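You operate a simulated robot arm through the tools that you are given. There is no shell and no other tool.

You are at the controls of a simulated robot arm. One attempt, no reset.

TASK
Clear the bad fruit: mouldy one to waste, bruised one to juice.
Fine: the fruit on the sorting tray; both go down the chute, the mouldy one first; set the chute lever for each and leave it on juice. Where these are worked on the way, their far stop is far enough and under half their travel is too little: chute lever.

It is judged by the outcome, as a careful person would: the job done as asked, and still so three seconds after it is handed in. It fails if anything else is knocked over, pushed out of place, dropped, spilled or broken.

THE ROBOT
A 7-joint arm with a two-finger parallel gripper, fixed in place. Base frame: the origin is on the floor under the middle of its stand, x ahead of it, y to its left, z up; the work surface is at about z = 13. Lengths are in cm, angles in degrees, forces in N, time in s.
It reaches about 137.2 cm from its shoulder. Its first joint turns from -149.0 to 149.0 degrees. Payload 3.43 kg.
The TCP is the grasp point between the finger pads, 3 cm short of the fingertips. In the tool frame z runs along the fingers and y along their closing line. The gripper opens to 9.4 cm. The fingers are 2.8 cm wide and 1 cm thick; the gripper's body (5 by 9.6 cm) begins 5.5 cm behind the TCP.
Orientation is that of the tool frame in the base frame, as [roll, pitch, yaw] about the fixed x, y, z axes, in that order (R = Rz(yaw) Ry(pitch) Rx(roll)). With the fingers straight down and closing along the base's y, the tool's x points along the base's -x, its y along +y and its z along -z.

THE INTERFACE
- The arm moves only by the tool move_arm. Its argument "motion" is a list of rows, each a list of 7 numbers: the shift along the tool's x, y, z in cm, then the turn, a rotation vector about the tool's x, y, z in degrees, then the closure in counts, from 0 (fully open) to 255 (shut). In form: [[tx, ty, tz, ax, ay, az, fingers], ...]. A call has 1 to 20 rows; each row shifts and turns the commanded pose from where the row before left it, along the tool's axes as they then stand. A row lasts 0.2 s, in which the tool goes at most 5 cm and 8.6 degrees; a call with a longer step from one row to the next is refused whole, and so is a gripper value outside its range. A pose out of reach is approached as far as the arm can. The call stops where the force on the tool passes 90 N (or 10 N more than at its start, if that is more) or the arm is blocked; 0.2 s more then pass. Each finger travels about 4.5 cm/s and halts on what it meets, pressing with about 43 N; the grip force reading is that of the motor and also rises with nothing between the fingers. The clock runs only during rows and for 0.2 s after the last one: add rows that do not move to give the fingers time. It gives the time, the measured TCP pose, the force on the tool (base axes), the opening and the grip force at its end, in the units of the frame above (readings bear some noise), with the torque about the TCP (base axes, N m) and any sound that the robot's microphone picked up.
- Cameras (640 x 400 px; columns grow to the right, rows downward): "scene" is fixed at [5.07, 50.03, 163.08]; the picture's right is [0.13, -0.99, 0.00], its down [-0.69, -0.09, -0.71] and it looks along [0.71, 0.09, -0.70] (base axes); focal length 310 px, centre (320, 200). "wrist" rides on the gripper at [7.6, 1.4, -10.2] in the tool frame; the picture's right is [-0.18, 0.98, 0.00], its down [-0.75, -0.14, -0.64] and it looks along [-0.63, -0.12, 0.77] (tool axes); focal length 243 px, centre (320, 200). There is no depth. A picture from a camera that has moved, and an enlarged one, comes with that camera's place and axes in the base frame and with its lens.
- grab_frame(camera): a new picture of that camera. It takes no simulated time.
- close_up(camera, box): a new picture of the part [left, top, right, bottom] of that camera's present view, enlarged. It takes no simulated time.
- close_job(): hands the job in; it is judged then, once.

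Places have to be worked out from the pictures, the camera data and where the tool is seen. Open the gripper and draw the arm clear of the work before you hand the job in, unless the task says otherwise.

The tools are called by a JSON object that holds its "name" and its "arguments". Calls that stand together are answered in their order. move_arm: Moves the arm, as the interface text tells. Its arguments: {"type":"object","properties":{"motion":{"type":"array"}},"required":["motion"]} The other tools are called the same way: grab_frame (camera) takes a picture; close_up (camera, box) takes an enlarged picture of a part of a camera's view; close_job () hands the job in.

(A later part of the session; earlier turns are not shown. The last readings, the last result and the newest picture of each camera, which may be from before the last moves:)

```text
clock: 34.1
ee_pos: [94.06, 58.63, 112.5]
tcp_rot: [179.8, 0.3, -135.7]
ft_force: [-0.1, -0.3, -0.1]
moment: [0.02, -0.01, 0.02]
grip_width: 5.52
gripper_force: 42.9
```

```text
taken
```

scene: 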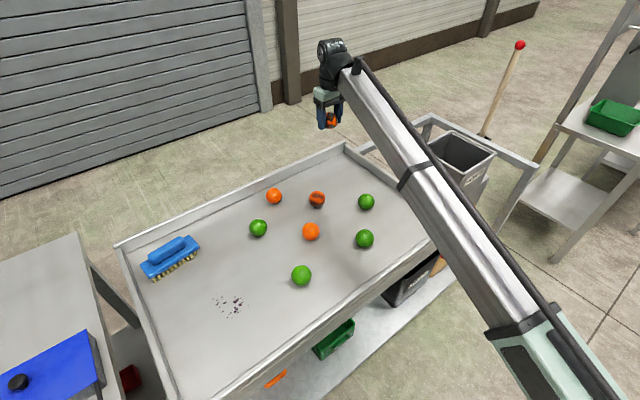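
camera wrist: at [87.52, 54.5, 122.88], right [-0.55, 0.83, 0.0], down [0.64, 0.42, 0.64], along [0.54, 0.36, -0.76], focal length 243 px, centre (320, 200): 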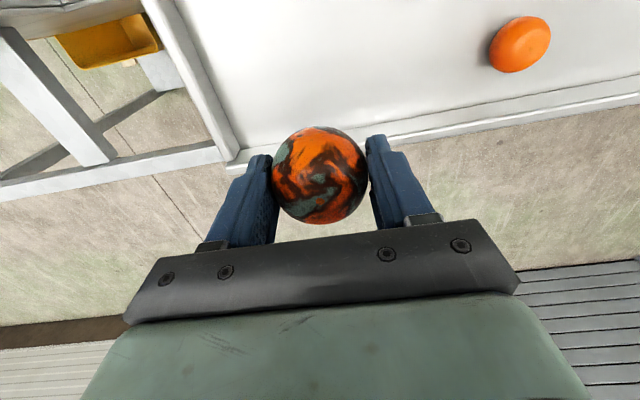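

The fruit is held securely. I'll carry it at z ≈ 112 over to the hopper centre, slightly toward the waste side.

{"name": "move_arm", "arguments": {"motion": [[0.8, -1.6, 0, 0, 0, 0, 150], [1.589, -3.121, 0, 0, 0, 0, 150], [1.589, -3.121, 0, 0, 0, 0, 150], [1.589, -3.121, 0, 0, 0, 0, 150], [1.589, -3.121, 0, 0, 0, 0, 150], [1.589, -3.121, 0, 0, 0, 0, 150], [1.589, -3.121, 0, 0, 0, 0, 150], [1.589, -3.121, 0, 0, 0, 0, 150], [1.589, -3.121, 0, 0, 0, 0, 150], [1.589, -3.121, 0, 0, 0, 0, 150], [1.589, -3.121, 0, 0, 0, 0, 150], [1.589, -3.121, 0, 0, 0, 0, 150], [1.589, -3.121, 0, 0, 0, 0, 150], [1.589, -3.121, 0, 0, 0, 0, 150], [0.8, -1.52, 0, 0, 0, 0, 150], [0, 0, 0, 0, 0, 0, 150]]}}

{"name": "grab_frame", "arguments": {"camera": "wrist"}}

{"name": "grab_frame", "arguments": {"camera": "scene"}}

```text
clock: 37.5
ee_pos: [108.73, 11.78, 112.19]
tcp_rot: [179.8, 0.2, -135.7]
ft_force: [-0.4, -0.3, -0.7]
moment: [0.01, -0.02, -0.01]
grip_width: 5.53
gripper_force: 42.6
```

```text
taken
camera wrist: at [102.18, 7.56, 122.54], right [-0.55, 0.83, 0.0], down [0.64, 0.42, 0.64], along [0.54, 0.36, -0.76], focal length 243 px, centre (320, 200)
```

wrist: 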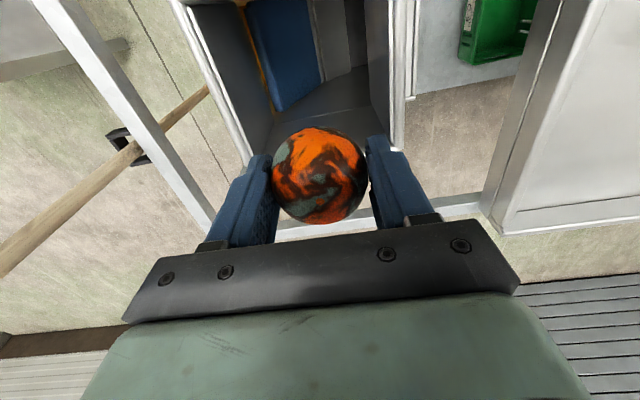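

```text
taken
```

scene: 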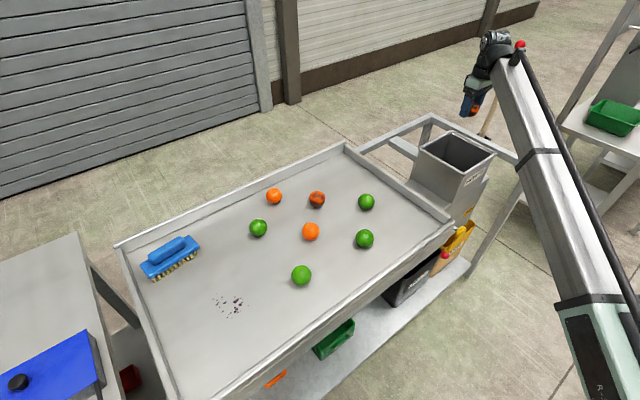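

The TCP sits over the hopper centre (within about 1 cm). I'll lower until the fruit is just inside the rim, then check before releasing.

{"name": "move_arm", "arguments": {"motion": [[0, 0, 2, 0, 0, 0, 150], [0, 0, 3, 0, 0, 0, 150], [0, 0, 3, 0, 0, 0, 150], [0, 0, 3, 0, 0, 0, 150], [0, 0, 3, 0, 0, 0, 150], [0, 0, 3, 0, 0, 0, 150], [0, 0, 2, 0, 0, 0, 150], [0, 0, 1, 0, 0, 0, 150], [0, 0, 0, 0, 0, 0, 150]]}}

{"name": "grab_frame", "arguments": {"camera": "wrist"}}

{"name": "close_up", "arguments": {"camera": "scene", "box": [400, 60, 540, 220]}}

```text
clock: 39.5
ee_pos: [108.55, 11.79, 92.4]
tcp_rot: [180.0, 0.1, -135.7]
ft_force: [-1.0, 0.2, -1.1]
moment: [0.0, 0.0, 0.05]
grip_width: 5.49
gripper_force: 42.6
```

```text
taken
camera wrist: at [101.98, 7.6, 102.7], right [-0.55, 0.83, 0.0], down [0.64, 0.42, 0.64], along [0.54, 0.36, -0.76], focal length 243 px, centre (320, 200)
```

wrist: 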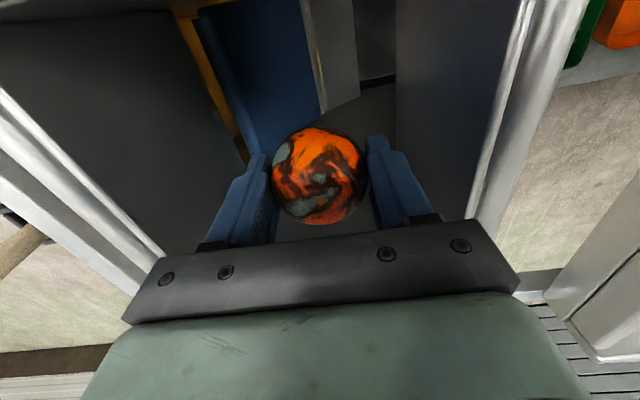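

```text
2.50 times, centred on (470, 140) of scene
camera zoom: at [5.07, 50.03, 163.08], right [0.13, -0.99, 0.0], down [-0.69, -0.09, -0.71], along [0.71, 0.09, -0.7], focal length 775 px, centre (-55, 350)
```

zoom: 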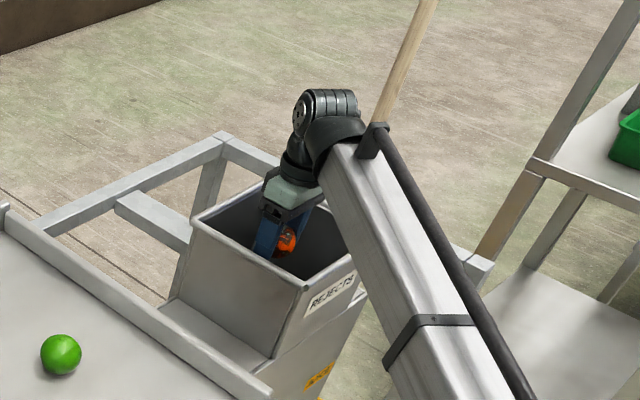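

The fruit is inside the hopper mouth with the fingers clear of the walls. Releasing now.

{"name": "move_arm", "arguments": {"motion": [[0, 0, 0, 0, 0, 0, 60], [0, 0, 0, 0, 0, 0, 30], [0, 0, 0, 0, 0, 0, 30], [0, 0, 0, 0, 0, 0, 30], [0, 0, 0, 0, 0, 0, 30]]}}

{"name": "grab_frame", "arguments": {"camera": "wrist"}}

{"name": "close_up", "arguments": {"camera": "scene", "box": [370, 190, 490, 320]}}

```text
clock: 40.8
ee_pos: [108.6, 11.73, 92.4]
tcp_rot: [179.9, 0.1, -135.7]
ft_force: [0.4, -0.7, 0.3]
moment: [0.03, -0.02, 0.0]
grip_width: 8.28
gripper_force: 0.1
```

```text
taken
camera wrist: at [101.98, 7.59, 102.72], right [-0.55, 0.83, 0.0], down [0.64, 0.42, 0.64], along [0.54, 0.36, -0.76], focal length 243 px, centre (320, 200)
```

wrist: 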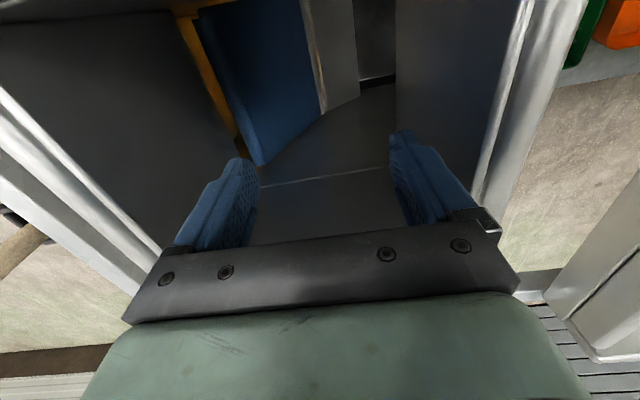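

```text
3.08 times, centred on (430, 255) of scene
camera zoom: at [5.07, 50.03, 163.08], right [0.13, -0.99, 0.0], down [-0.69, -0.09, -0.71], along [0.71, 0.09, -0.7], focal length 954 px, centre (-18, 31)
```

zoom: 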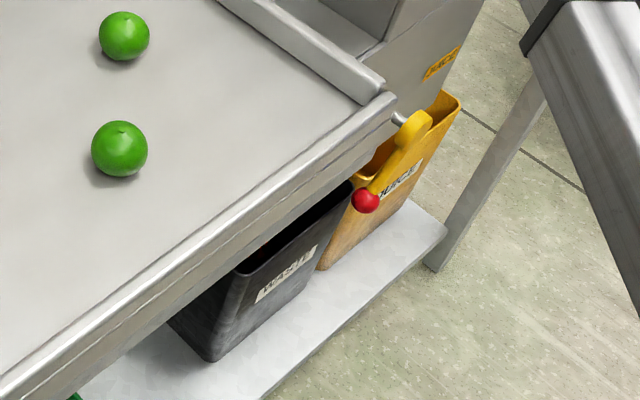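

The fruit fell out of view. I'll rise and step back to look down the hopper and toward the waste bin, to confirm nothing is stuck.

{"name": "move_arm", "arguments": {"motion": [[0, 0, -3, 0, 0, 0, 30], [0, 0, -4, 0, 0, 0, 30], [0, 0, -4, 0, 0, 0, 30], [0, 0, -4, 0, 0, 0, 30], [0, 0, -4, 0, 0, 0, 30], [0, 0, -4, 0, 0, 0, 30], [0, 0, -3, 0, 0, 0, 0], [4, 0, 0, 0, 0, 0, 0], [4, 0, 0, 0, 0, 0, 0], [3, 0, 0, 0, 0, 0, 0], [0, 0, 0, 0, 0, 0, 0]]}}

{"name": "grab_frame", "arguments": {"camera": "wrist"}}

{"name": "close_up", "arguments": {"camera": "wrist", "box": [180, 0, 400, 210]}}

{"name": "grab_frame", "arguments": {"camera": "scene"}}

```text
clock: 43.1
ee_pos: [100.64, 4.27, 118.35]
tcp_rot: [179.8, 0.3, -135.8]
ft_force: [0.3, 0.0, 0.7]
moment: [-0.01, 0.0, -0.03]
grip_width: 9.39
gripper_force: 0.0
```

```text
taken
camera wrist: at [94.11, 0.06, 128.67], right [-0.55, 0.83, 0.0], down [0.64, 0.42, 0.64], along [0.54, 0.36, -0.76], focal length 243 px, centre (320, 200)
```

wrist: 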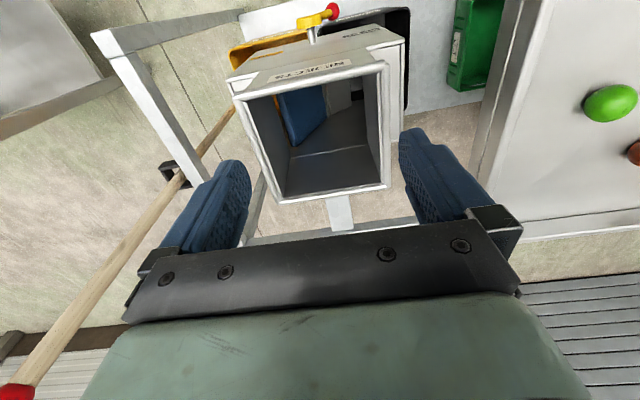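

```text
1.90 times, centred on (290, 105) of wrist
camera zoom: at [94.11, 0.06, 128.67], right [-0.55, 0.83, 0.0], down [0.64, 0.42, 0.64], along [0.54, 0.36, -0.76], focal length 462 px, centre (377, 381)
```

zoom: 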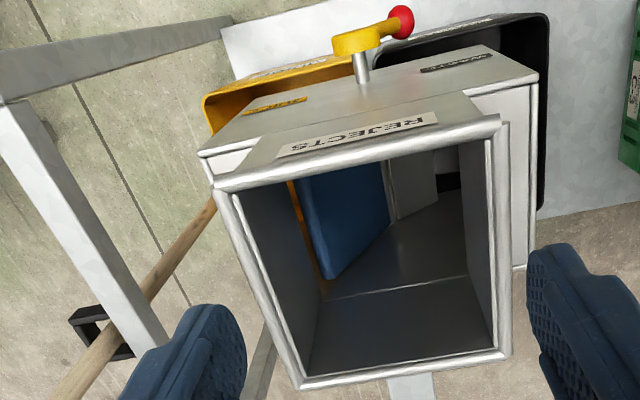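

```text
taken
```

scene: 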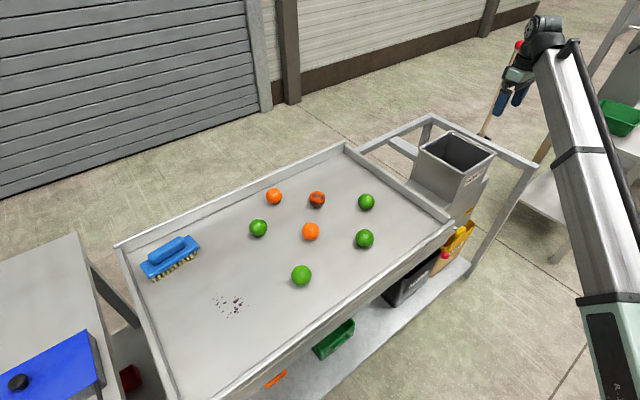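

The hopper is empty. I'll slide over to see into the waste bin and confirm the mouldy fruit arrived there.

{"name": "move_arm", "arguments": {"motion": [[-0.32, 4.1, 0, 0, 0, 0, 0], [-0.32, 4.1, 0, 0, 0, 0, 0], [-0.32, 4.1, 0, 0, 0, 0, 0], [-0.32, 4.1, 0, 0, 0, 0, 0], [0, 0, 0, 0, 0, 0, 0]]}}

{"name": "grab_frame", "arguments": {"camera": "wrist"}}

{"name": "close_up", "arguments": {"camera": "wrist", "box": [220, 0, 460, 140]}}

```text
clock: 44.4
ee_pos: [89.94, 16.67, 118.42]
tcp_rot: [179.9, 0.2, -135.8]
ft_force: [0.4, 0.3, 0.5]
moment: [0.01, -0.02, -0.03]
grip_width: 9.4
gripper_force: 0.1
```

```text
taken
camera wrist: at [83.44, 12.36, 128.8], right [-0.55, 0.83, 0.0], down [0.64, 0.42, 0.64], along [0.54, 0.36, -0.76], focal length 243 px, centre (320, 200)
```

wrist: 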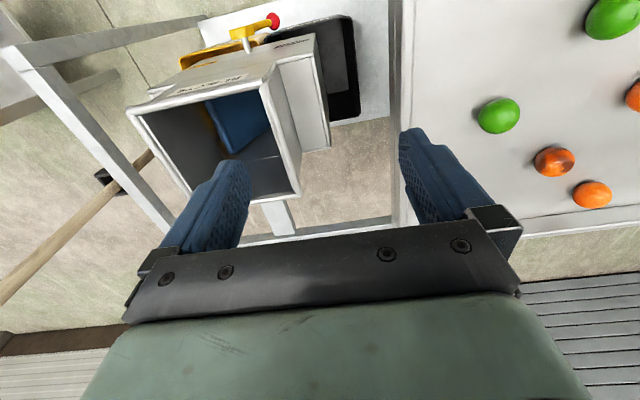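

```text
2.67 times, centred on (340, 70) of wrist
camera zoom: at [83.44, 12.36, 128.8], right [-0.55, 0.83, 0.0], down [0.64, 0.42, 0.64], along [0.54, 0.36, -0.76], focal length 647 px, centre (267, 547)
```

zoom: 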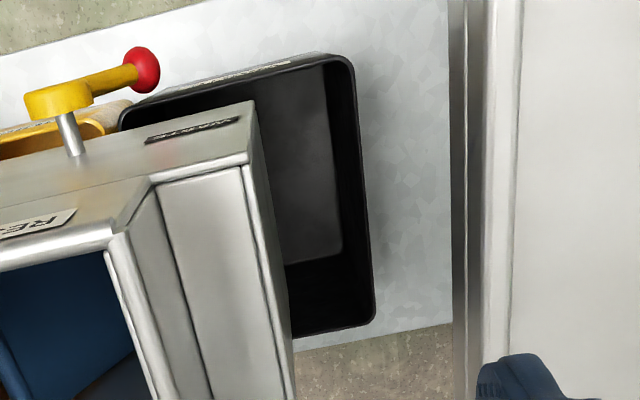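

The visible part of the bin is mostly hidden by the chute leg. I'll slide a bit more to the tray side to look in under the leg.

{"name": "move_arm", "arguments": {"motion": [[-1.94, 3.55, 0, 0, 0, 0, 0], [-1.94, 3.55, 0, 0, 0, 0, 0], [-1.94, 3.55, 0, 0, 0, 0, 0], [-1.94, 3.55, 0, 0, 0, 0, 0], [0, 0, 0, 0, 0, 0, 0]]}}

{"name": "grab_frame", "arguments": {"camera": "wrist"}}

{"name": "close_up", "arguments": {"camera": "wrist", "box": [160, 0, 400, 140]}}

```text
clock: 45.5
ee_pos: [85.74, 32.21, 118.71]
tcp_rot: [179.9, 0.2, -135.8]
ft_force: [4.7, -2.7, -7.4]
moment: [0.45, 0.07, 0.33]
grip_width: 9.43
gripper_force: 0.0
```

```text
taken
camera wrist: at [79.04, 28.08, 128.97], right [-0.55, 0.83, 0.0], down [0.64, 0.42, 0.64], along [0.54, 0.36, -0.76], focal length 243 px, centre (320, 200)
```

wrist: 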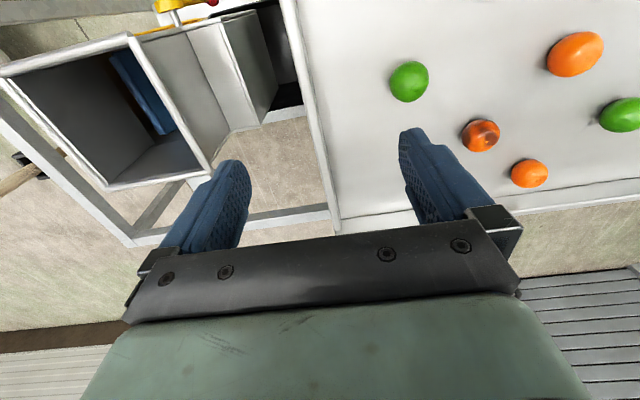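

```text
2.67 times, centred on (280, 70) of wrist
camera zoom: at [79.04, 28.08, 128.97], right [-0.55, 0.83, 0.0], down [0.64, 0.42, 0.64], along [0.54, 0.36, -0.76], focal length 647 px, centre (427, 547)
```

zoom: 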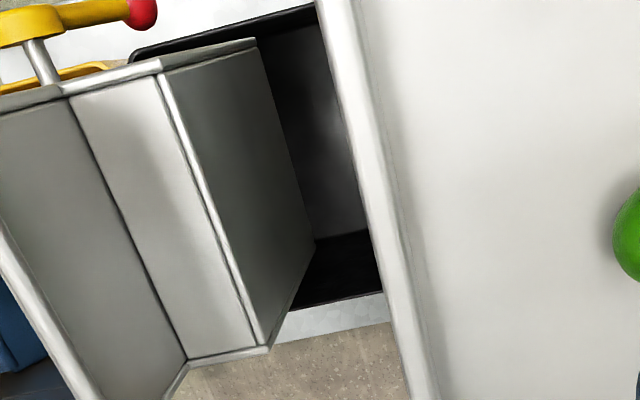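

The force reading of about 9 N says the hand is brushing the forearm again this close in, so I'll back out at once. I'll return to the front via the same route (outward, pitch, back, down) and check under the chute from there.

{"name": "move_arm", "arguments": {"motion": [[-1.5, -2.5, 0, 0, 0, 0, 0], [0.5, -4.3, 0, 0, 0, 0, 0], [1.2, -4.3, 0, 0, 0, 0, 0], [1.7, -4.3, 0, 0, 0, 0, 0], [1.7, -4.3, 0, 0, 0, 0, 0], [1.7, -4.3, 0, 0, 0, 0, 0], [0.3, -1.8, 0, 0, 0, 0, 0], [0, 0, 0, 0, -7.6, 0, 0], [0, 0, 0, 0, -7.6, 0, 0], [0, 0, 0, 0, -7.6, 0, 0], [0, 0, 0, 0, -7.6, 0, 0], [0, 0, 0, 0, -7.6, 0, 0], [0, 0, 0, 0, -7.6, 0, 0], [0, 0, 0, 0, 0, 0, 0]]}}

```text
clock: 48.5
ee_pos: [99.89, 9.84, 118.37]
tcp_rot: [179.9, 45.9, -135.8]
ft_force: [-0.7, 0.0, -0.8]
moment: [0.0, 0.01, -0.02]
grip_width: 9.4
gripper_force: 0.1
```

{"name": "move_arm", "arguments": {"motion": [[3.25, 0, -3.35, 0, 0, 0, 0], [3.25, 0, -3.35, 0, 0, 0, 0], [3.25, 0, -3.35, 0, 0, 0, 0], [3.25, 0, -3.35, 0, 0, 0, 0], [3.25, 0, -3.35, 0, 0, 0, 0], [3.35, 0, 3.25, 0, 0, 0, 0], [3.35, 0, 3.25, 0, 0, 0, 0], [3.35, 0, 3.25, 0, 0, 0, 0], [3.35, 0, 3.25, 0, 0, 0, 0], [3.35, 0, 3.25, 0, 0, 0, 0], [3.35, 0, 3.25, 0, 0, 0, 0], [3.35, 0, 3.25, 0, 0, 0, 0], [3.35, 0, 3.25, 0, 0, 0, 0], [3.35, 0, 3.25, 0, 0, 0, 0], [3.35, 0, 3.25, 0, 0, 0, 0], [3.35, 0, 3.25, 0, 0, 0, 0], [3.35, 0, 3.25, 0, 0, 0, 0], [0, 0, 0, 0, 0, 0, 0]]}}

{"name": "grab_frame", "arguments": {"camera": "wrist"}}

{"name": "close_up", "arguments": {"camera": "wrist", "box": [240, 0, 500, 160]}}

{"name": "grab_frame", "arguments": {"camera": "scene"}}

```text
clock: 52.4
ee_pos: [83.14, -6.33, 62.05]
tcp_rot: [179.9, 45.8, -135.7]
ft_force: [0.9, 0.0, 0.9]
moment: [0.04, -0.02, -0.01]
grip_width: 9.41
gripper_force: 0.1
```

```text
taken
camera wrist: at [73.02, -14.03, 63.83], right [-0.59, 0.79, 0.13], down [0.15, -0.06, 0.99], along [0.79, 0.61, -0.08], focal length 243 px, centre (320, 200)
```

wrist: 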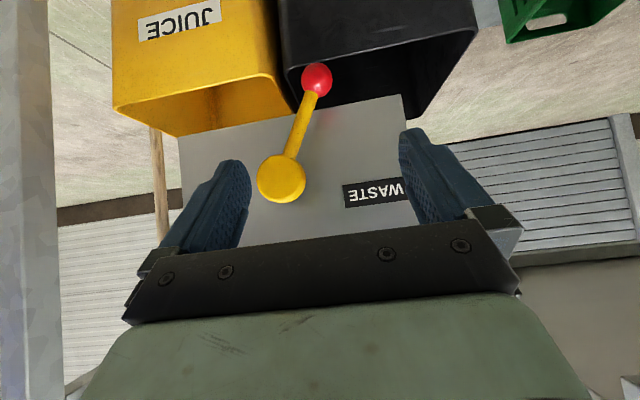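

```text
2.46 times, centred on (370, 80) of wrist
camera zoom: at [73.02, -14.03, 63.83], right [-0.59, 0.79, 0.13], down [0.15, -0.06, 0.99], along [0.79, 0.61, -0.08], focal length 597 px, centre (197, 495)
```

zoom: 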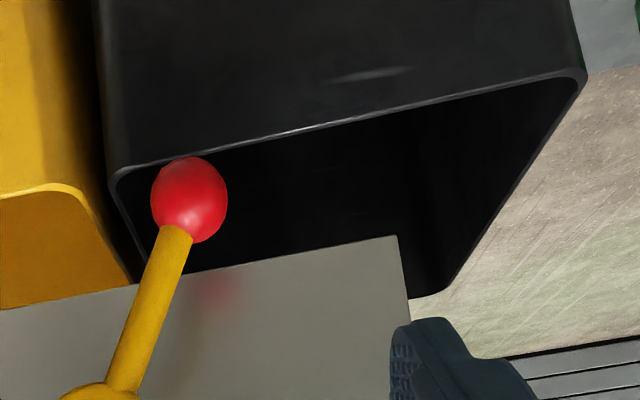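

```text
taken
```

scene: 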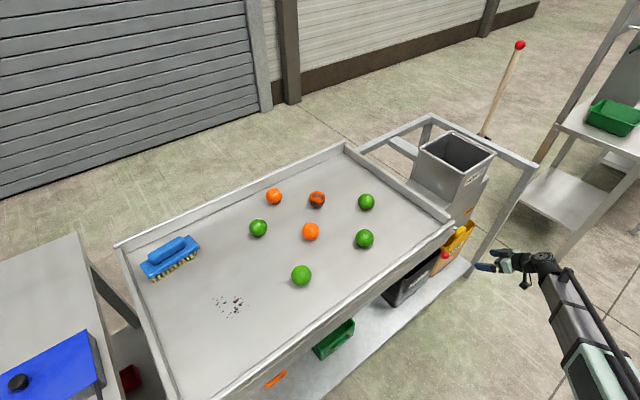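

There is no fruit visible in the hopper or stuck below the chute body, and the lever still sits at WASTE. I can't see the bin floor from any reachable view, but the open path led only to the waste bin. Now I'll straddle the knob again to set the lever to JUICE.

{"name": "move_arm", "arguments": {"motion": [[0, 0, 3.35, 0, 0, 0, 0], [0, 0, 3.35, 0, 0, 0, 0], [0, 0, 3.35, 0, 0, 0, 0], [0, 0, 3.35, 0, 0, 0, 0], [0, 0, 0, 0, 0, 0, 0]]}}

{"name": "grab_frame", "arguments": {"camera": "wrist"}}

```text
clock: 53.5
ee_pos: [89.8, 0.48, 53.35]
tcp_rot: [179.9, 45.9, -135.8]
ft_force: [-0.5, 0.1, 0.0]
moment: [0.06, -0.03, -0.06]
grip_width: 9.4
gripper_force: 0.0
```

```text
taken
camera wrist: at [79.71, -7.23, 55.07], right [-0.59, 0.79, 0.13], down [0.15, -0.06, 0.99], along [0.79, 0.61, -0.08], focal length 243 px, centre (320, 200)
```

wrist: 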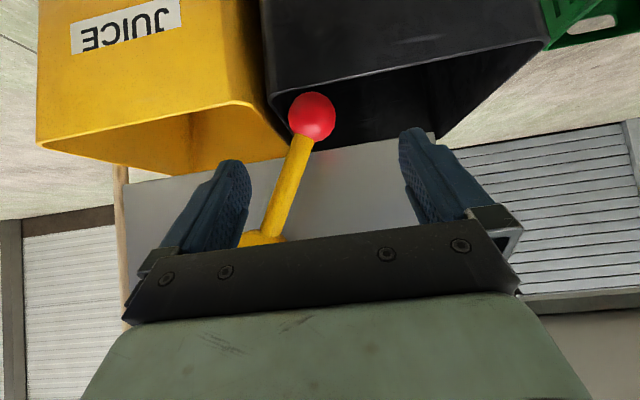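

The knob is about 0.6 cm off centre. I'll correct that, advance to straddle it, and narrow the fingers.

{"name": "move_arm", "arguments": {"motion": [[0.1, -0.3, 1.95, 0, 0, 0, 0], [0.1, -0.2, 1.95, 0, 0, 0, 0], [0.1, 0, 1.95, 0, 0, 0, 0], [0.1, 0, 1.8, 0, 0, 0, 0], [0, 0, 0, 0, 0, 0, 0], [0, 0, 0, 0, 0, 0, 114], [0, 0, 0, 0, 0, 0, 114], [0, 0, 0, 0, 0, 0, 114], [0, 0, 0, 0, 0, 0, 114]]}}

{"name": "grab_frame", "arguments": {"camera": "wrist"}}

```text
clock: 55.5
ee_pos: [94.07, 3.69, 47.44]
tcp_rot: [180.0, 45.8, -135.8]
ft_force: [0.2, 0.1, 0.2]
moment: [0.01, -0.02, 0.03]
grip_width: 5.2
gripper_force: 0.0
```

```text
taken
camera wrist: at [83.86, -4.08, 49.28], right [-0.59, 0.79, 0.13], down [0.15, -0.06, 0.99], along [0.79, 0.61, -0.08], focal length 243 px, centre (320, 200)
```

wrist: 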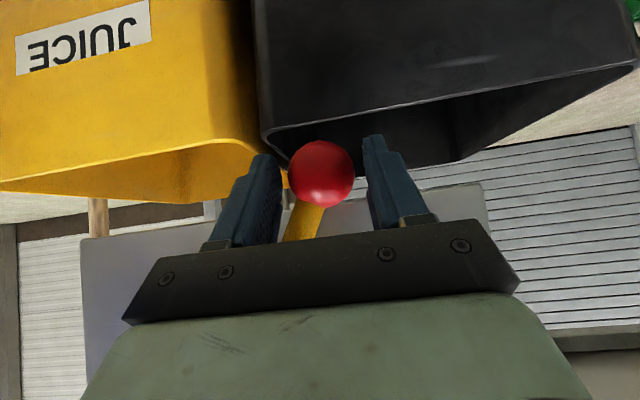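

The knob is straddled with no load. Sweeping back toward JUICE along the arc.

{"name": "move_arm", "arguments": {"motion": [[0.49, -1.5, 0.48, 0, 0, 0, 114], [0.34, -1.5, 0.33, 0, 0, 0, 114], [0.19, -1.5, 0.19, 0, 0, 0, 114], [0.06, -1.5, 0.06, 0, 0, 0, 114], [-0.06, -1.5, -0.06, 0, 0, 0, 114], [-0.19, -1.5, -0.19, 0, 0, 0, 114], [-0.34, -1.5, -0.33, 0, 0, 0, 114], [-0.3, -1.0, -0.3, 0, 0, 0, 114], [0, 0, 0, 0, 0, 0, 114]]}}

{"name": "grab_frame", "arguments": {"camera": "wrist"}}

```text
clock: 57.5
ee_pos: [101.81, -4.45, 47.21]
tcp_rot: [179.9, 45.8, -135.8]
ft_force: [0.8, -1.0, 0.0]
moment: [-0.01, -0.07, -0.05]
grip_width: 5.34
gripper_force: 0.9
```

```text
taken
camera wrist: at [91.69, -12.17, 49.02], right [-0.59, 0.79, 0.13], down [0.15, -0.06, 0.99], along [0.79, 0.61, -0.08], focal length 243 px, centre (320, 200)
```

wrist: 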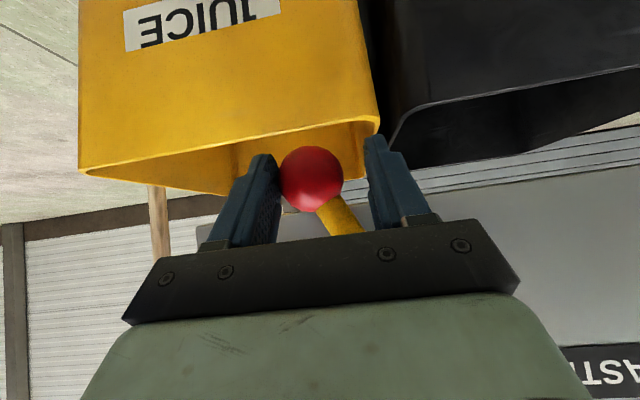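

The knob has swung over and is now at the juice side, resting near the far finger. I'll nudge lightly to confirm it is on the stop.

{"name": "move_arm", "arguments": {"motion": [[0, -0.45, 0, 0, 0, 0, 114], [0, -0.45, 0, 0, 0, 0, 114], [0, -0.4, 0, 0, 0, 0, 114], [0, 0, 0, 0, 0, 0, 114]]}}

{"name": "grab_frame", "arguments": {"camera": "wrist"}}

```text
clock: 58.5
ee_pos: [102.74, -5.44, 46.93]
tcp_rot: [179.9, 45.9, -135.8]
ft_force: [0.0, -0.3, -0.5]
moment: [0.02, -0.01, 0.01]
grip_width: 5.19
gripper_force: 0.2
```

```text
taken
camera wrist: at [92.62, -13.19, 48.87], right [-0.59, 0.79, 0.13], down [0.15, -0.06, 0.99], along [0.79, 0.61, -0.08], focal length 243 px, centre (320, 200)
```

wrist: 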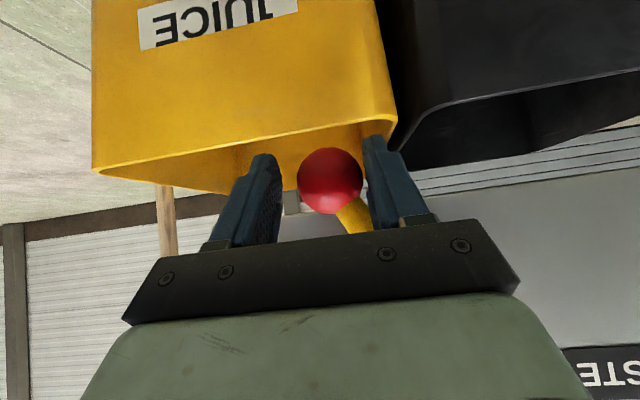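

{"name": "move_arm", "arguments": {"motion": [[0, -0.4, 0, 0, 0, 0, 114], [0, -0.3, 0, 0, 0, 0, 114], [0, 0, 0, 0, 0, 0, 114]]}}

```text
clock: 59.4
ee_pos: [103.09, -5.77, 47.09]
tcp_rot: [179.9, 45.6, -135.7]
ft_force: [-12.0, 6.8, -3.8]
moment: [-0.11, 0.09, 0.36]
grip_width: 5.91
gripper_force: 6.6
```

A 13 N push-back confirms the lever is at the juice stop. I'll ease off, open and retreat.

{"name": "move_arm", "arguments": {"motion": [[0, 0.5, 0, 0, 0, 0, 114], [0, 0.6, 0, 0, 0, 0, 80], [0, 0, 0, 0, 0, 0, 0], [0, 0, 0, 0, 0, 0, 0], [0, 0, 0, 0, 0, 0, 0], [0, 0, -2, 0, 0, 0, 0], [0, 0, -3, 0, 0, 0, 0], [0, 0, -4, 0, 0, 0, 0], [0, 0, -4, 0, 0, 0, 0], [0, 0, -4, 0, 0, 0, 0], [0, 0, -4, 0, 0, 0, 0], [0, 0, -4, 0, 0, 0, 0], [0, 0, 0, 0, 0, 0, 0]]}}

{"name": "grab_frame", "arguments": {"camera": "wrist"}}

{"name": "grab_frame", "arguments": {"camera": "scene"}}

```text
clock: 62.1
ee_pos: [90.04, -17.74, 64.61]
tcp_rot: [179.8, 45.7, -135.8]
ft_force: [0.9, -0.1, 0.7]
moment: [0.0, 0.02, -0.03]
grip_width: 9.41
gripper_force: 0.1
```

```text
taken
camera wrist: at [79.88, -25.5, 66.53], right [-0.59, 0.79, 0.13], down [0.15, -0.06, 0.99], along [0.79, 0.61, -0.08], focal length 243 px, centre (320, 200)
```

wrist: 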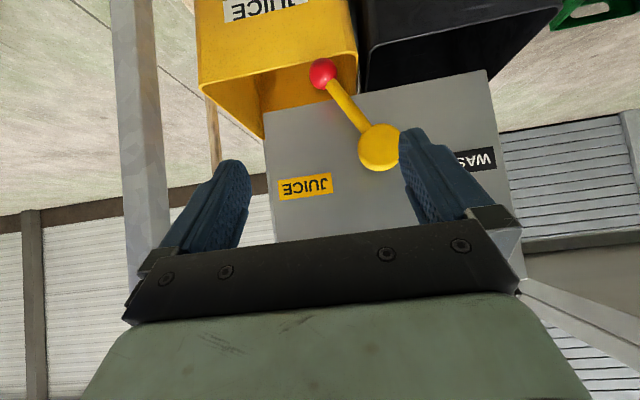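

```text
taken
```

scene: 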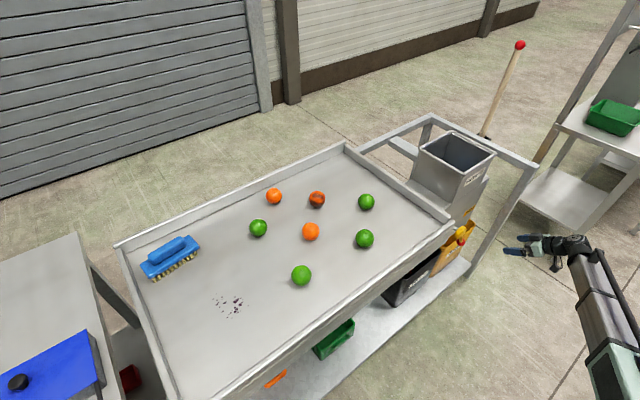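

The lever rests on JUICE. I'll rise, go back over the hopper and confirm the flap direction from above.

{"name": "move_arm", "arguments": {"motion": [[-3.19, 0, -3.1, 0, 0, 0, 0], [-3.19, 0, -3.1, 0, 0, 0, 0], [-3.19, 0, -3.1, 0, 0, 0, 0], [-3.19, 0, -3.1, 0, 0, 0, 0], [-3.19, 0, -3.1, 0, 0, 0, 0], [-3.19, 0, -3.1, 0, 0, 0, 0], [-3.19, 0, -3.1, 0, 0, 0, 0], [-3.19, 0, -3.1, 0, 0, 0, 0], [-3.19, 0, -3.1, 0, 0, 0, 0], [-3.19, 0, -3.1, 0, 0, 0, 0], [-3.19, 0, -3.1, 0, 0, 0, 0], [-3.19, 0, -3.1, 0, 0, 0, 0], [-2.61, 1.83, 2.7, 0, 0, 0, 0], [-2.61, 1.83, 2.7, 0, 0, 0, 0], [-2.61, 1.83, 2.7, 0, 0, 0, 0], [-2.61, 1.83, 2.7, 0, 0, 0, 0], [-2.61, 1.83, 2.7, 0, 0, 0, 0], [-2.61, 1.83, 2.7, 0, 0, 0, 0], [-2.61, 1.83, 2.7, 0, 0, 0, 0], [0, 0, 0, 0, 0, 0, 0]]}}

{"name": "move_arm", "arguments": {"motion": [[0, 0, 0, 0, 7.6, 0, 0], [0, 0, 0, 0, 7.6, 0, 0], [0, 0, 0, 0, 7.6, 0, 0], [0, 0, 0, 0, 7.6, 0, 0], [0, 0, 0, 0, 7.6, 0, 0], [0, 0, 0, 0, 7.6, 0, 0], [0, 0, 0, 0, 0, 0, 0]]}}

{"name": "grab_frame", "arguments": {"camera": "wrist"}}

{"name": "close_up", "arguments": {"camera": "wrist", "box": [180, 0, 400, 210]}}

```text
clock: 66.3
ee_pos: [99.54, 9.77, 117.93]
tcp_rot: [179.8, 45.8, -135.8]
ft_force: [0.3, -0.4, -1.0]
moment: [0.0, 0.02, -0.04]
grip_width: 9.4
gripper_force: 0.0
```

```text
clock: 68.0
ee_pos: [99.65, 9.82, 117.91]
tcp_rot: [180.0, 0.1, -135.7]
ft_force: [-0.3, 0.0, -0.2]
moment: [0.02, -0.03, 0.0]
grip_width: 9.41
gripper_force: 0.0
```

```text
taken
camera wrist: at [93.12, 5.56, 128.24], right [-0.55, 0.83, 0.0], down [0.64, 0.42, 0.64], along [0.53, 0.36, -0.77], focal length 243 px, centre (320, 200)
```

wrist: 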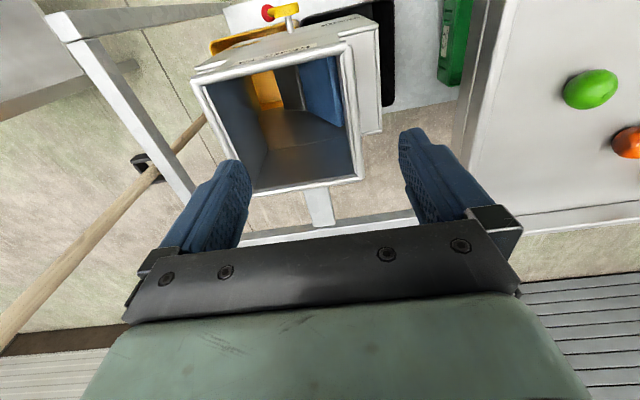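

```text
1.90 times, centred on (290, 105) of wrist
camera zoom: at [93.12, 5.56, 128.24], right [-0.55, 0.83, 0.0], down [0.64, 0.42, 0.64], along [0.53, 0.36, -0.77], focal length 462 px, centre (377, 381)
```

zoom: 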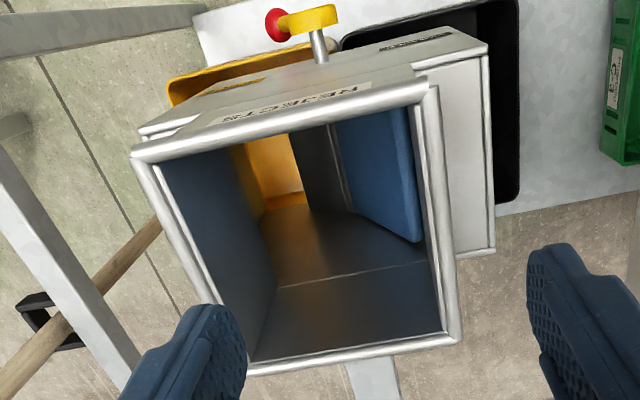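

The flap has moved to the waste side and the path to the juice bin is open. Now I'll go above the bruised fruit (about (79.4, 60.7)), keeping further out first to avoid the forearm contact.

{"name": "move_arm", "arguments": {"motion": [[-2.564, 3.49, 0.81, 0, 0, 0, 0], [-2.564, 3.49, 0.81, 0, 0, 0, 0], [-2.564, 3.49, 0.81, 0, 0, 0, 0], [-2.564, 3.49, 0.81, 0, 0, 0, 0], [-2.564, 3.49, 0.81, 0, 0, 0, 0], [-2.564, 3.49, 0.81, 0, 0, 0, 0], [-2.564, 3.49, 0.81, 0, 0, 0, 0], [-2.564, 3.49, 0.81, 0, 0, 0, 0], [-2.564, 3.49, 0.81, 0, 0, 0, 0], [-2.564, 3.49, 0.81, 0, 0, 0, 0], [-2.564, 3.49, 0.81, 0, 0, 0, 0], [1.79, 3.04, 0.25, 0, 0, 0, 0], [1.79, 3.04, 0.25, 0, 0, 0, 0], [1.79, 3.04, 0.25, 0, 0, 0, 0], [1.79, 3.04, 0.25, 0, 0, 0, 0], [0, 0, 0, 0, 0, 0, 0]]}}

{"name": "grab_frame", "arguments": {"camera": "wrist"}}

{"name": "grab_frame", "arguments": {"camera": "scene"}}

```text
clock: 71.3
ee_pos: [79.63, 60.7, 108.09]
tcp_rot: [179.9, 0.2, -135.8]
ft_force: [-0.9, 1.0, 0.8]
moment: [-0.01, -0.02, -0.02]
grip_width: 9.4
gripper_force: 0.1
```

```text
taken
camera wrist: at [72.98, 56.49, 118.41], right [-0.55, 0.83, 0.0], down [0.64, 0.42, 0.64], along [0.54, 0.36, -0.76], focal length 243 px, centre (320, 200)
```

wrist: 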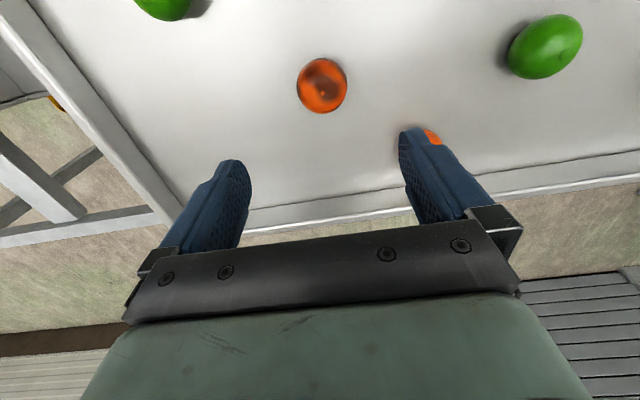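

```text
taken
```

scene: 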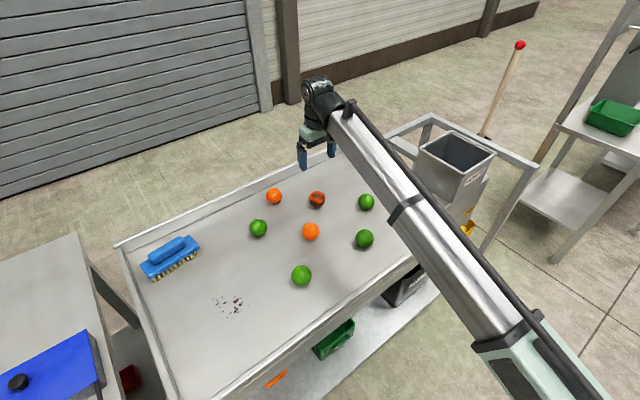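

The bruised fruit is nearly centred, about 0.4 cm off. I'll correct, descend partway and check again.

{"name": "move_arm", "arguments": {"motion": [[0.42, 0.25, 0, 0, 0, 0, 0], [0, 0, 3, 0, 0, 0, 0], [0, 0, 3, 0, 0, 0, 0], [0, 0, 2, 0, 0, 0, 0], [0, 0, 1, 0, 0, 0, 0], [0, 0, 0, 0, 0, 0, 0]]}}

{"name": "grab_frame", "arguments": {"camera": "wrist"}}

{"name": "close_up", "arguments": {"camera": "scene", "box": [240, 70, 420, 250]}}

```text
clock: 72.8
ee_pos: [79.16, 60.62, 99.24]
tcp_rot: [179.9, 0.2, -135.7]
ft_force: [0.1, 0.5, -0.5]
moment: [-0.01, 0.03, -0.01]
grip_width: 9.39
gripper_force: 0.1
```

```text
taken
camera wrist: at [72.57, 56.38, 109.47], right [-0.55, 0.83, 0.0], down [0.64, 0.42, 0.64], along [0.54, 0.36, -0.76], focal length 243 px, centre (320, 200)
```

wrist: 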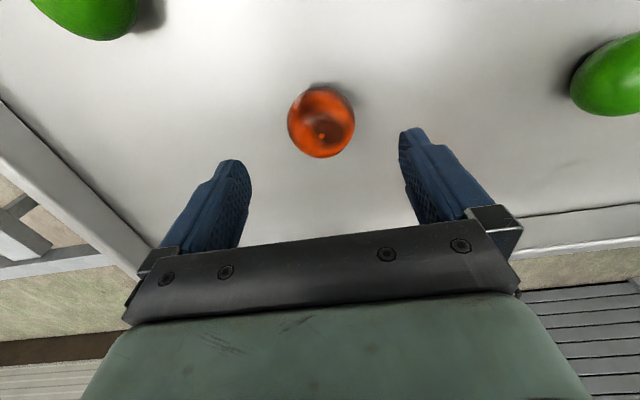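

```text
2.22 times, centred on (330, 160) of scene
camera zoom: at [5.07, 50.03, 163.08], right [0.13, -0.99, 0.0], down [-0.69, -0.09, -0.71], along [0.71, 0.09, -0.7], focal length 689 px, centre (298, 289)
```

zoom: 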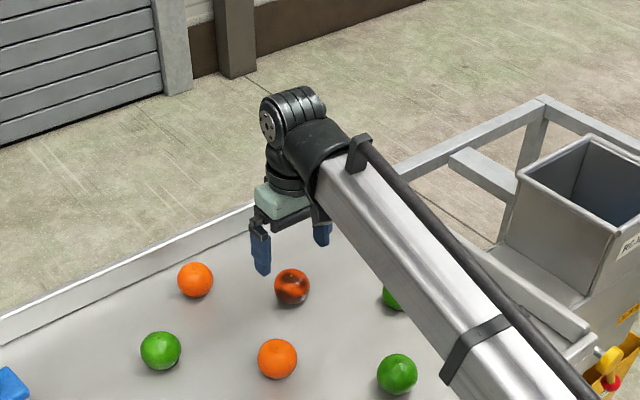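

Alignment is within 0.1 cm. I'll descend to z = 91.5 (tips about 0.5 cm above the tray) and close.

{"name": "move_arm", "arguments": {"motion": [[0, 0.05, 2.5, 0, 0, 0, 0], [0, 0.05, 2.5, 0, 0, 0, 0], [0, 0, 1.7, 0, 0, 0, 0], [0, 0, 1, 0, 0, 0, 0], [0, 0, 0, 0, 0, 0, 0], [0, 0, 0, 0, 0, 0, 60], [0, 0, 0, 0, 0, 0, 110], [0, 0, 0, 0, 0, 0, 150], [0, 0, 0, 0, 0, 0, 150], [0, 0, 0, 0, 0, 0, 150], [0, 0, 0, 0, 0, 0, 150]]}}

{"name": "grab_frame", "arguments": {"camera": "wrist"}}

```text
clock: 75.2
ee_pos: [79.03, 60.64, 91.34]
tcp_rot: [179.9, 0.2, -135.8]
ft_force: [0.0, -0.5, -0.2]
moment: [0.0, -0.01, -0.01]
grip_width: 5.48
gripper_force: 43.2
```

```text
taken
camera wrist: at [72.49, 56.52, 101.66], right [-0.55, 0.83, 0.0], down [0.64, 0.42, 0.64], along [0.54, 0.36, -0.76], focal length 243 px, centre (320, 200)
```

wrist: 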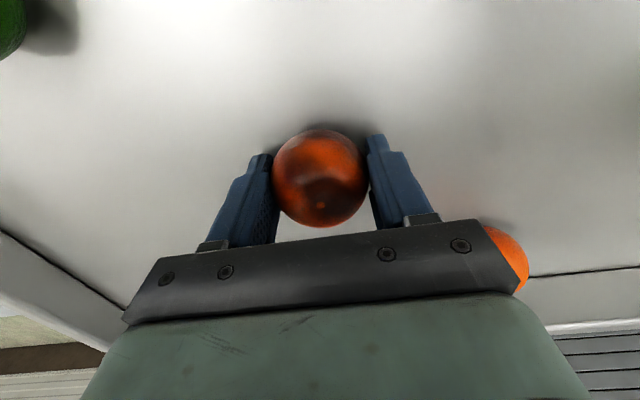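

The bruised fruit is gripped (5.48 cm, 43 N). Lifting straight up.

{"name": "move_arm", "arguments": {"motion": [[0, 0, -1, 0, 0, 0, 150], [0, 0, -2, 0, 0, 0, 150], [0, 0, -3, 0, 0, 0, 150], [0, 0, -3, 0, 0, 0, 150], [0, 0, -3, 0, 0, 0, 150], [0, 0, -3, 0, 0, 0, 150], [0, 0, -2.5, 0, 0, 0, 150], [0, 0, 0, 0, 0, 0, 150]]}}

{"name": "grab_frame", "arguments": {"camera": "scene"}}

```text
clock: 77.0
ee_pos: [78.83, 60.47, 108.9]
tcp_rot: [179.9, 0.2, -135.8]
ft_force: [0.1, 0.5, -1.2]
moment: [-0.04, 0.01, 0.01]
grip_width: 5.47
gripper_force: 42.9
```

```text
taken
```

scene: 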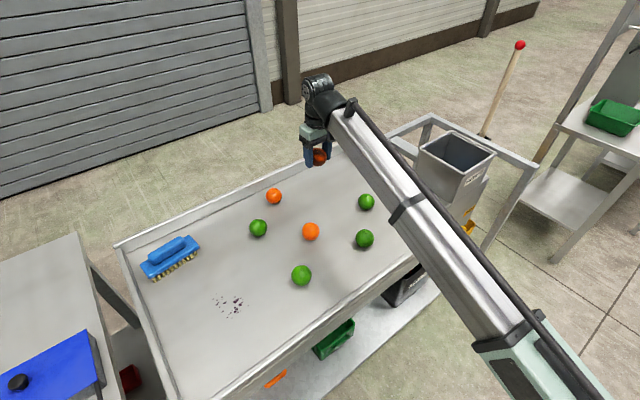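

The fruit is held well and the others are undisturbed. Carrying it outward, then over to the hopper.

{"name": "move_arm", "arguments": {"motion": [[-1.69, -2.9, -0.6, 0, 0, 0, 150], [-1.69, -2.9, -0.6, 0, 0, 0, 150], [-1.69, -2.9, -0.6, 0, 0, 0, 150], [-1.69, -2.9, -0.6, 0, 0, 0, 150], [-1.69, -2.9, -0.6, 0, 0, 0, 150], [1.503, -3.107, 0, 0, 0, 0, 150], [1.503, -3.107, 0, 0, 0, 0, 150], [1.503, -3.107, 0, 0, 0, 0, 150], [1.503, -3.107, 0, 0, 0, 0, 150], [1.503, -3.107, 0, 0, 0, 0, 150], [1.503, -3.107, 0, 0, 0, 0, 150], [1.503, -3.107, 0, 0, 0, 0, 150], [1.503, -3.107, 0, 0, 0, 0, 150], [1.503, -3.107, 0, 0, 0, 0, 150], [1.503, -3.107, 0, 0, 0, 0, 150], [1.503, -3.107, 0, 0, 0, 0, 150], [1.503, -3.107, 0, 0, 0, 0, 150], [1.503, -3.107, 0, 0, 0, 0, 150], [1.503, -3.107, 0, 0, 0, 0, 150], [0, 0, 0, 0, 0, 0, 150]]}}

{"name": "grab_frame", "arguments": {"camera": "wrist"}}

{"name": "grab_frame", "arguments": {"camera": "scene"}}

```text
clock: 81.2
ee_pos: [110.35, 10.37, 111.87]
tcp_rot: [179.9, 0.2, -135.8]
ft_force: [-0.4, -0.2, 0.1]
moment: [0.0, 0.01, 0.0]
grip_width: 5.43
gripper_force: 42.6
```

```text
taken
camera wrist: at [103.8, 6.02, 122.31], right [-0.55, 0.83, 0.0], down [0.64, 0.42, 0.64], along [0.54, 0.36, -0.76], focal length 243 px, centre (320, 200)
```

wrist: 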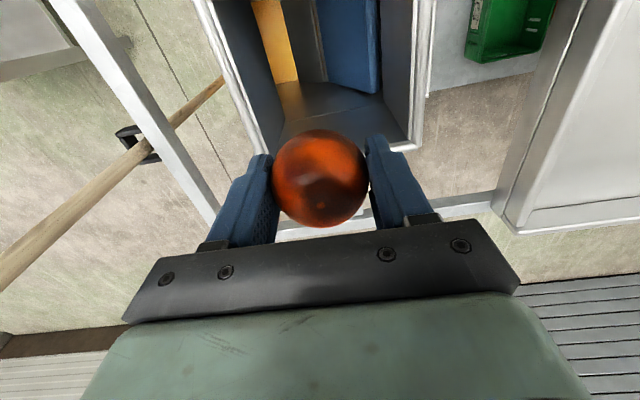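

```text
taken
```

scene: 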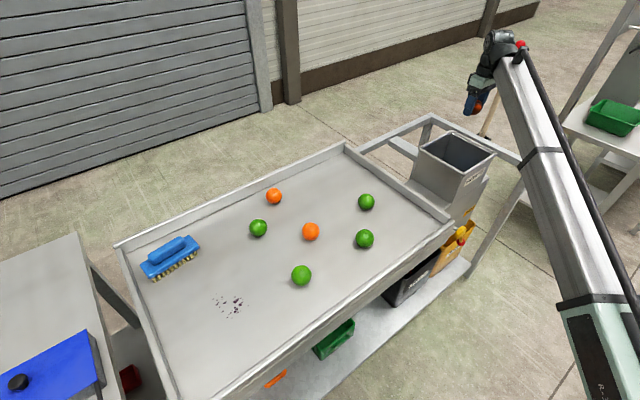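

The fruit is over the hopper, slightly to the juice side, and the lever still shows juice. Lowering into the mouth.

{"name": "move_arm", "arguments": {"motion": [[0, 0, 2, 0, 0, 0, 150], [0, 0, 3, 0, 0, 0, 150], [0, 0, 3, 0, 0, 0, 150], [0, 0, 3, 0, 0, 0, 150], [0, 0, 3, 0, 0, 0, 150], [0, 0, 3, 0, 0, 0, 150], [0, 0, 1.5, 0, 0, 0, 150], [0, 0, 1, 0, 0, 0, 150], [0, 0, 0, 0, 0, 0, 150]]}}

{"name": "grab_frame", "arguments": {"camera": "wrist"}}

```text
clock: 83.2
ee_pos: [110.28, 10.26, 92.27]
tcp_rot: [180.0, 0.2, -135.7]
ft_force: [-0.1, 1.0, -0.6]
moment: [0.01, 0.02, 0.01]
grip_width: 5.46
gripper_force: 43.2
```

```text
taken
camera wrist: at [103.82, 6.02, 102.67], right [-0.55, 0.83, 0.0], down [0.64, 0.42, 0.64], along [0.54, 0.36, -0.76], focal length 243 px, centre (320, 200)
```

wrist: 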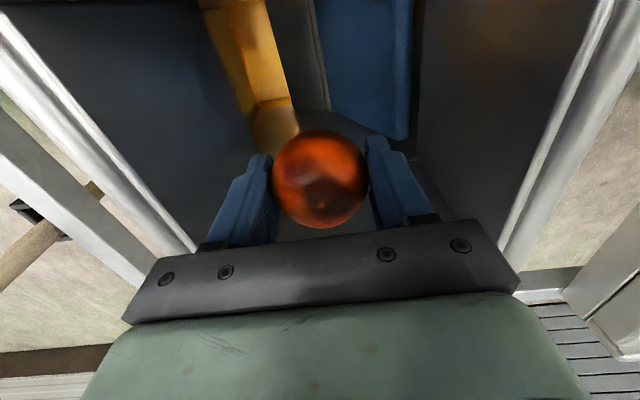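

The fruit is inside the mouth, above the open juice path. Releasing.

{"name": "move_arm", "arguments": {"motion": [[0, 0, 0, 0, 0, 0, 60], [0, 0, 0, 0, 0, 0, 30], [0, 0, 0, 0, 0, 0, 30], [0, 0, 0, 0, 0, 0, 30], [0, 0, 0, 0, 0, 0, 30]]}}

{"name": "grab_frame", "arguments": {"camera": "wrist"}}

{"name": "close_up", "arguments": {"camera": "scene", "box": [380, 190, 500, 320]}}

```text
clock: 84.3
ee_pos: [110.39, 10.24, 92.34]
tcp_rot: [179.9, 0.2, -135.6]
ft_force: [-0.6, 0.6, -0.1]
moment: [-0.01, 0.0, 0.02]
grip_width: 8.27
gripper_force: 0.1
```

```text
taken
camera wrist: at [103.81, 6.02, 102.69], right [-0.55, 0.83, 0.0], down [0.64, 0.42, 0.64], along [0.54, 0.36, -0.76], focal length 243 px, centre (320, 200)
```

wrist: 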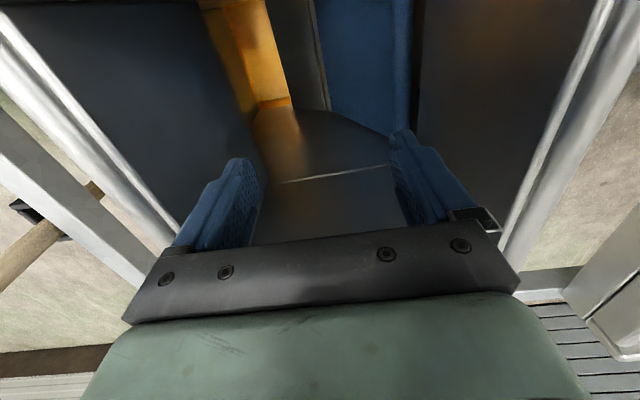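

```text
3.08 times, centred on (440, 255) of scene
camera zoom: at [5.07, 50.03, 163.08], right [0.13, -0.99, 0.0], down [-0.69, -0.09, -0.71], along [0.71, 0.09, -0.7], focal length 954 px, centre (-49, 31)
```

zoom: 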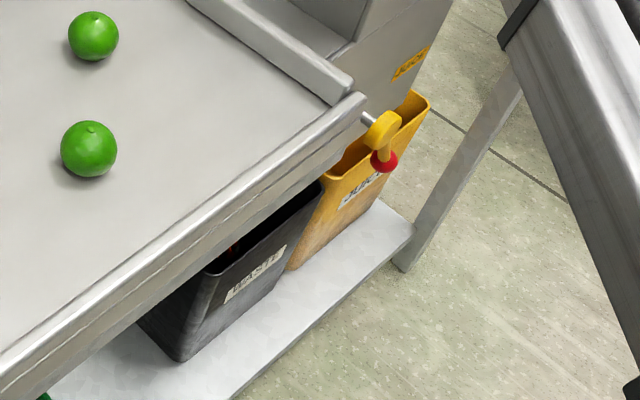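

The hopper is empty again and the lever is on juice. Something orange shows in the waste bin, so I'll rise clear of the hopper and zoom in on both bins.

{"name": "move_arm", "arguments": {"motion": [[0, 0, -3, 0, 0, 0, 30], [0, 0, -4, 0, 0, 0, 30], [0, 0, -4, 0, 0, 0, 30], [0, 0, -4, 0, 0, 0, 30], [0, 0, -4, 0, 0, 0, 30], [0, 0, -4, 0, 0, 0, 30], [0, 0, -3, 0, 0, 0, 0], [4, 0, 0, 0, 0, 0, 0], [4, 0, 0, 0, 0, 0, 0], [3, 0, 0, 0, 0, 0, 0], [0, 0, 0, 0, 0, 0, 0]]}}

{"name": "close_up", "arguments": {"camera": "scene", "box": [425, 240, 485, 290]}}

{"name": "close_up", "arguments": {"camera": "wrist", "box": [180, 0, 420, 210]}}

{"name": "grab_frame", "arguments": {"camera": "scene"}}

```text
clock: 86.8
ee_pos: [102.39, 2.32, 118.2]
tcp_rot: [179.8, 0.3, -135.8]
ft_force: [-0.4, -0.1, 0.2]
moment: [-0.03, 0.02, -0.02]
grip_width: 9.42
gripper_force: 0.1
```

```text
8.00 times, centred on (455, 265) of scene
camera zoom: at [5.07, 50.03, 163.08], right [0.13, -0.99, 0.0], down [-0.69, -0.09, -0.71], along [0.71, 0.09, -0.7], focal length 2480 px, centre (-760, -320)
```

zoom: 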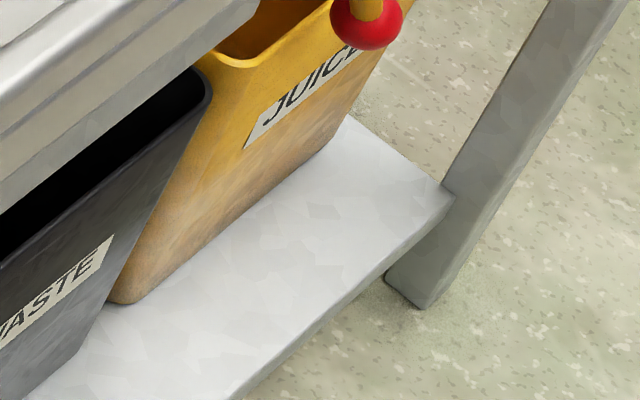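

```text
1.90 times, centred on (300, 105) of wrist
camera zoom: at [95.94, -1.83, 128.52], right [-0.55, 0.83, 0.0], down [0.64, 0.42, 0.64], along [0.54, 0.36, -0.76], focal length 462 px, centre (358, 381)
```

zoom: 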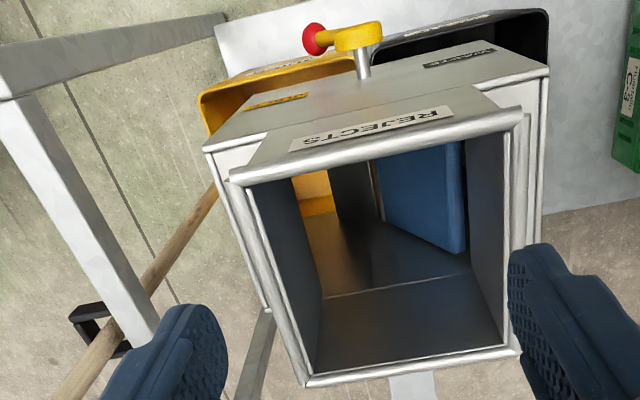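

```text
taken
```

scene: 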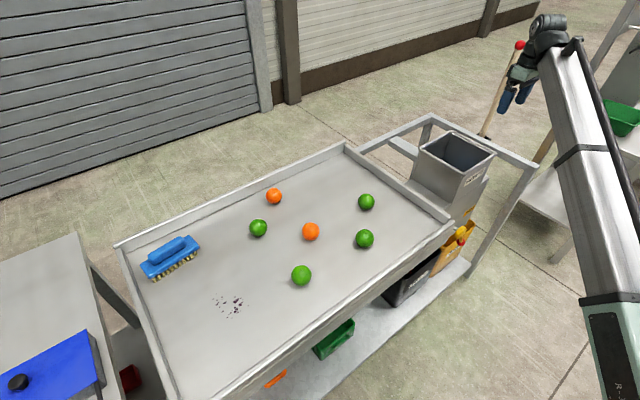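

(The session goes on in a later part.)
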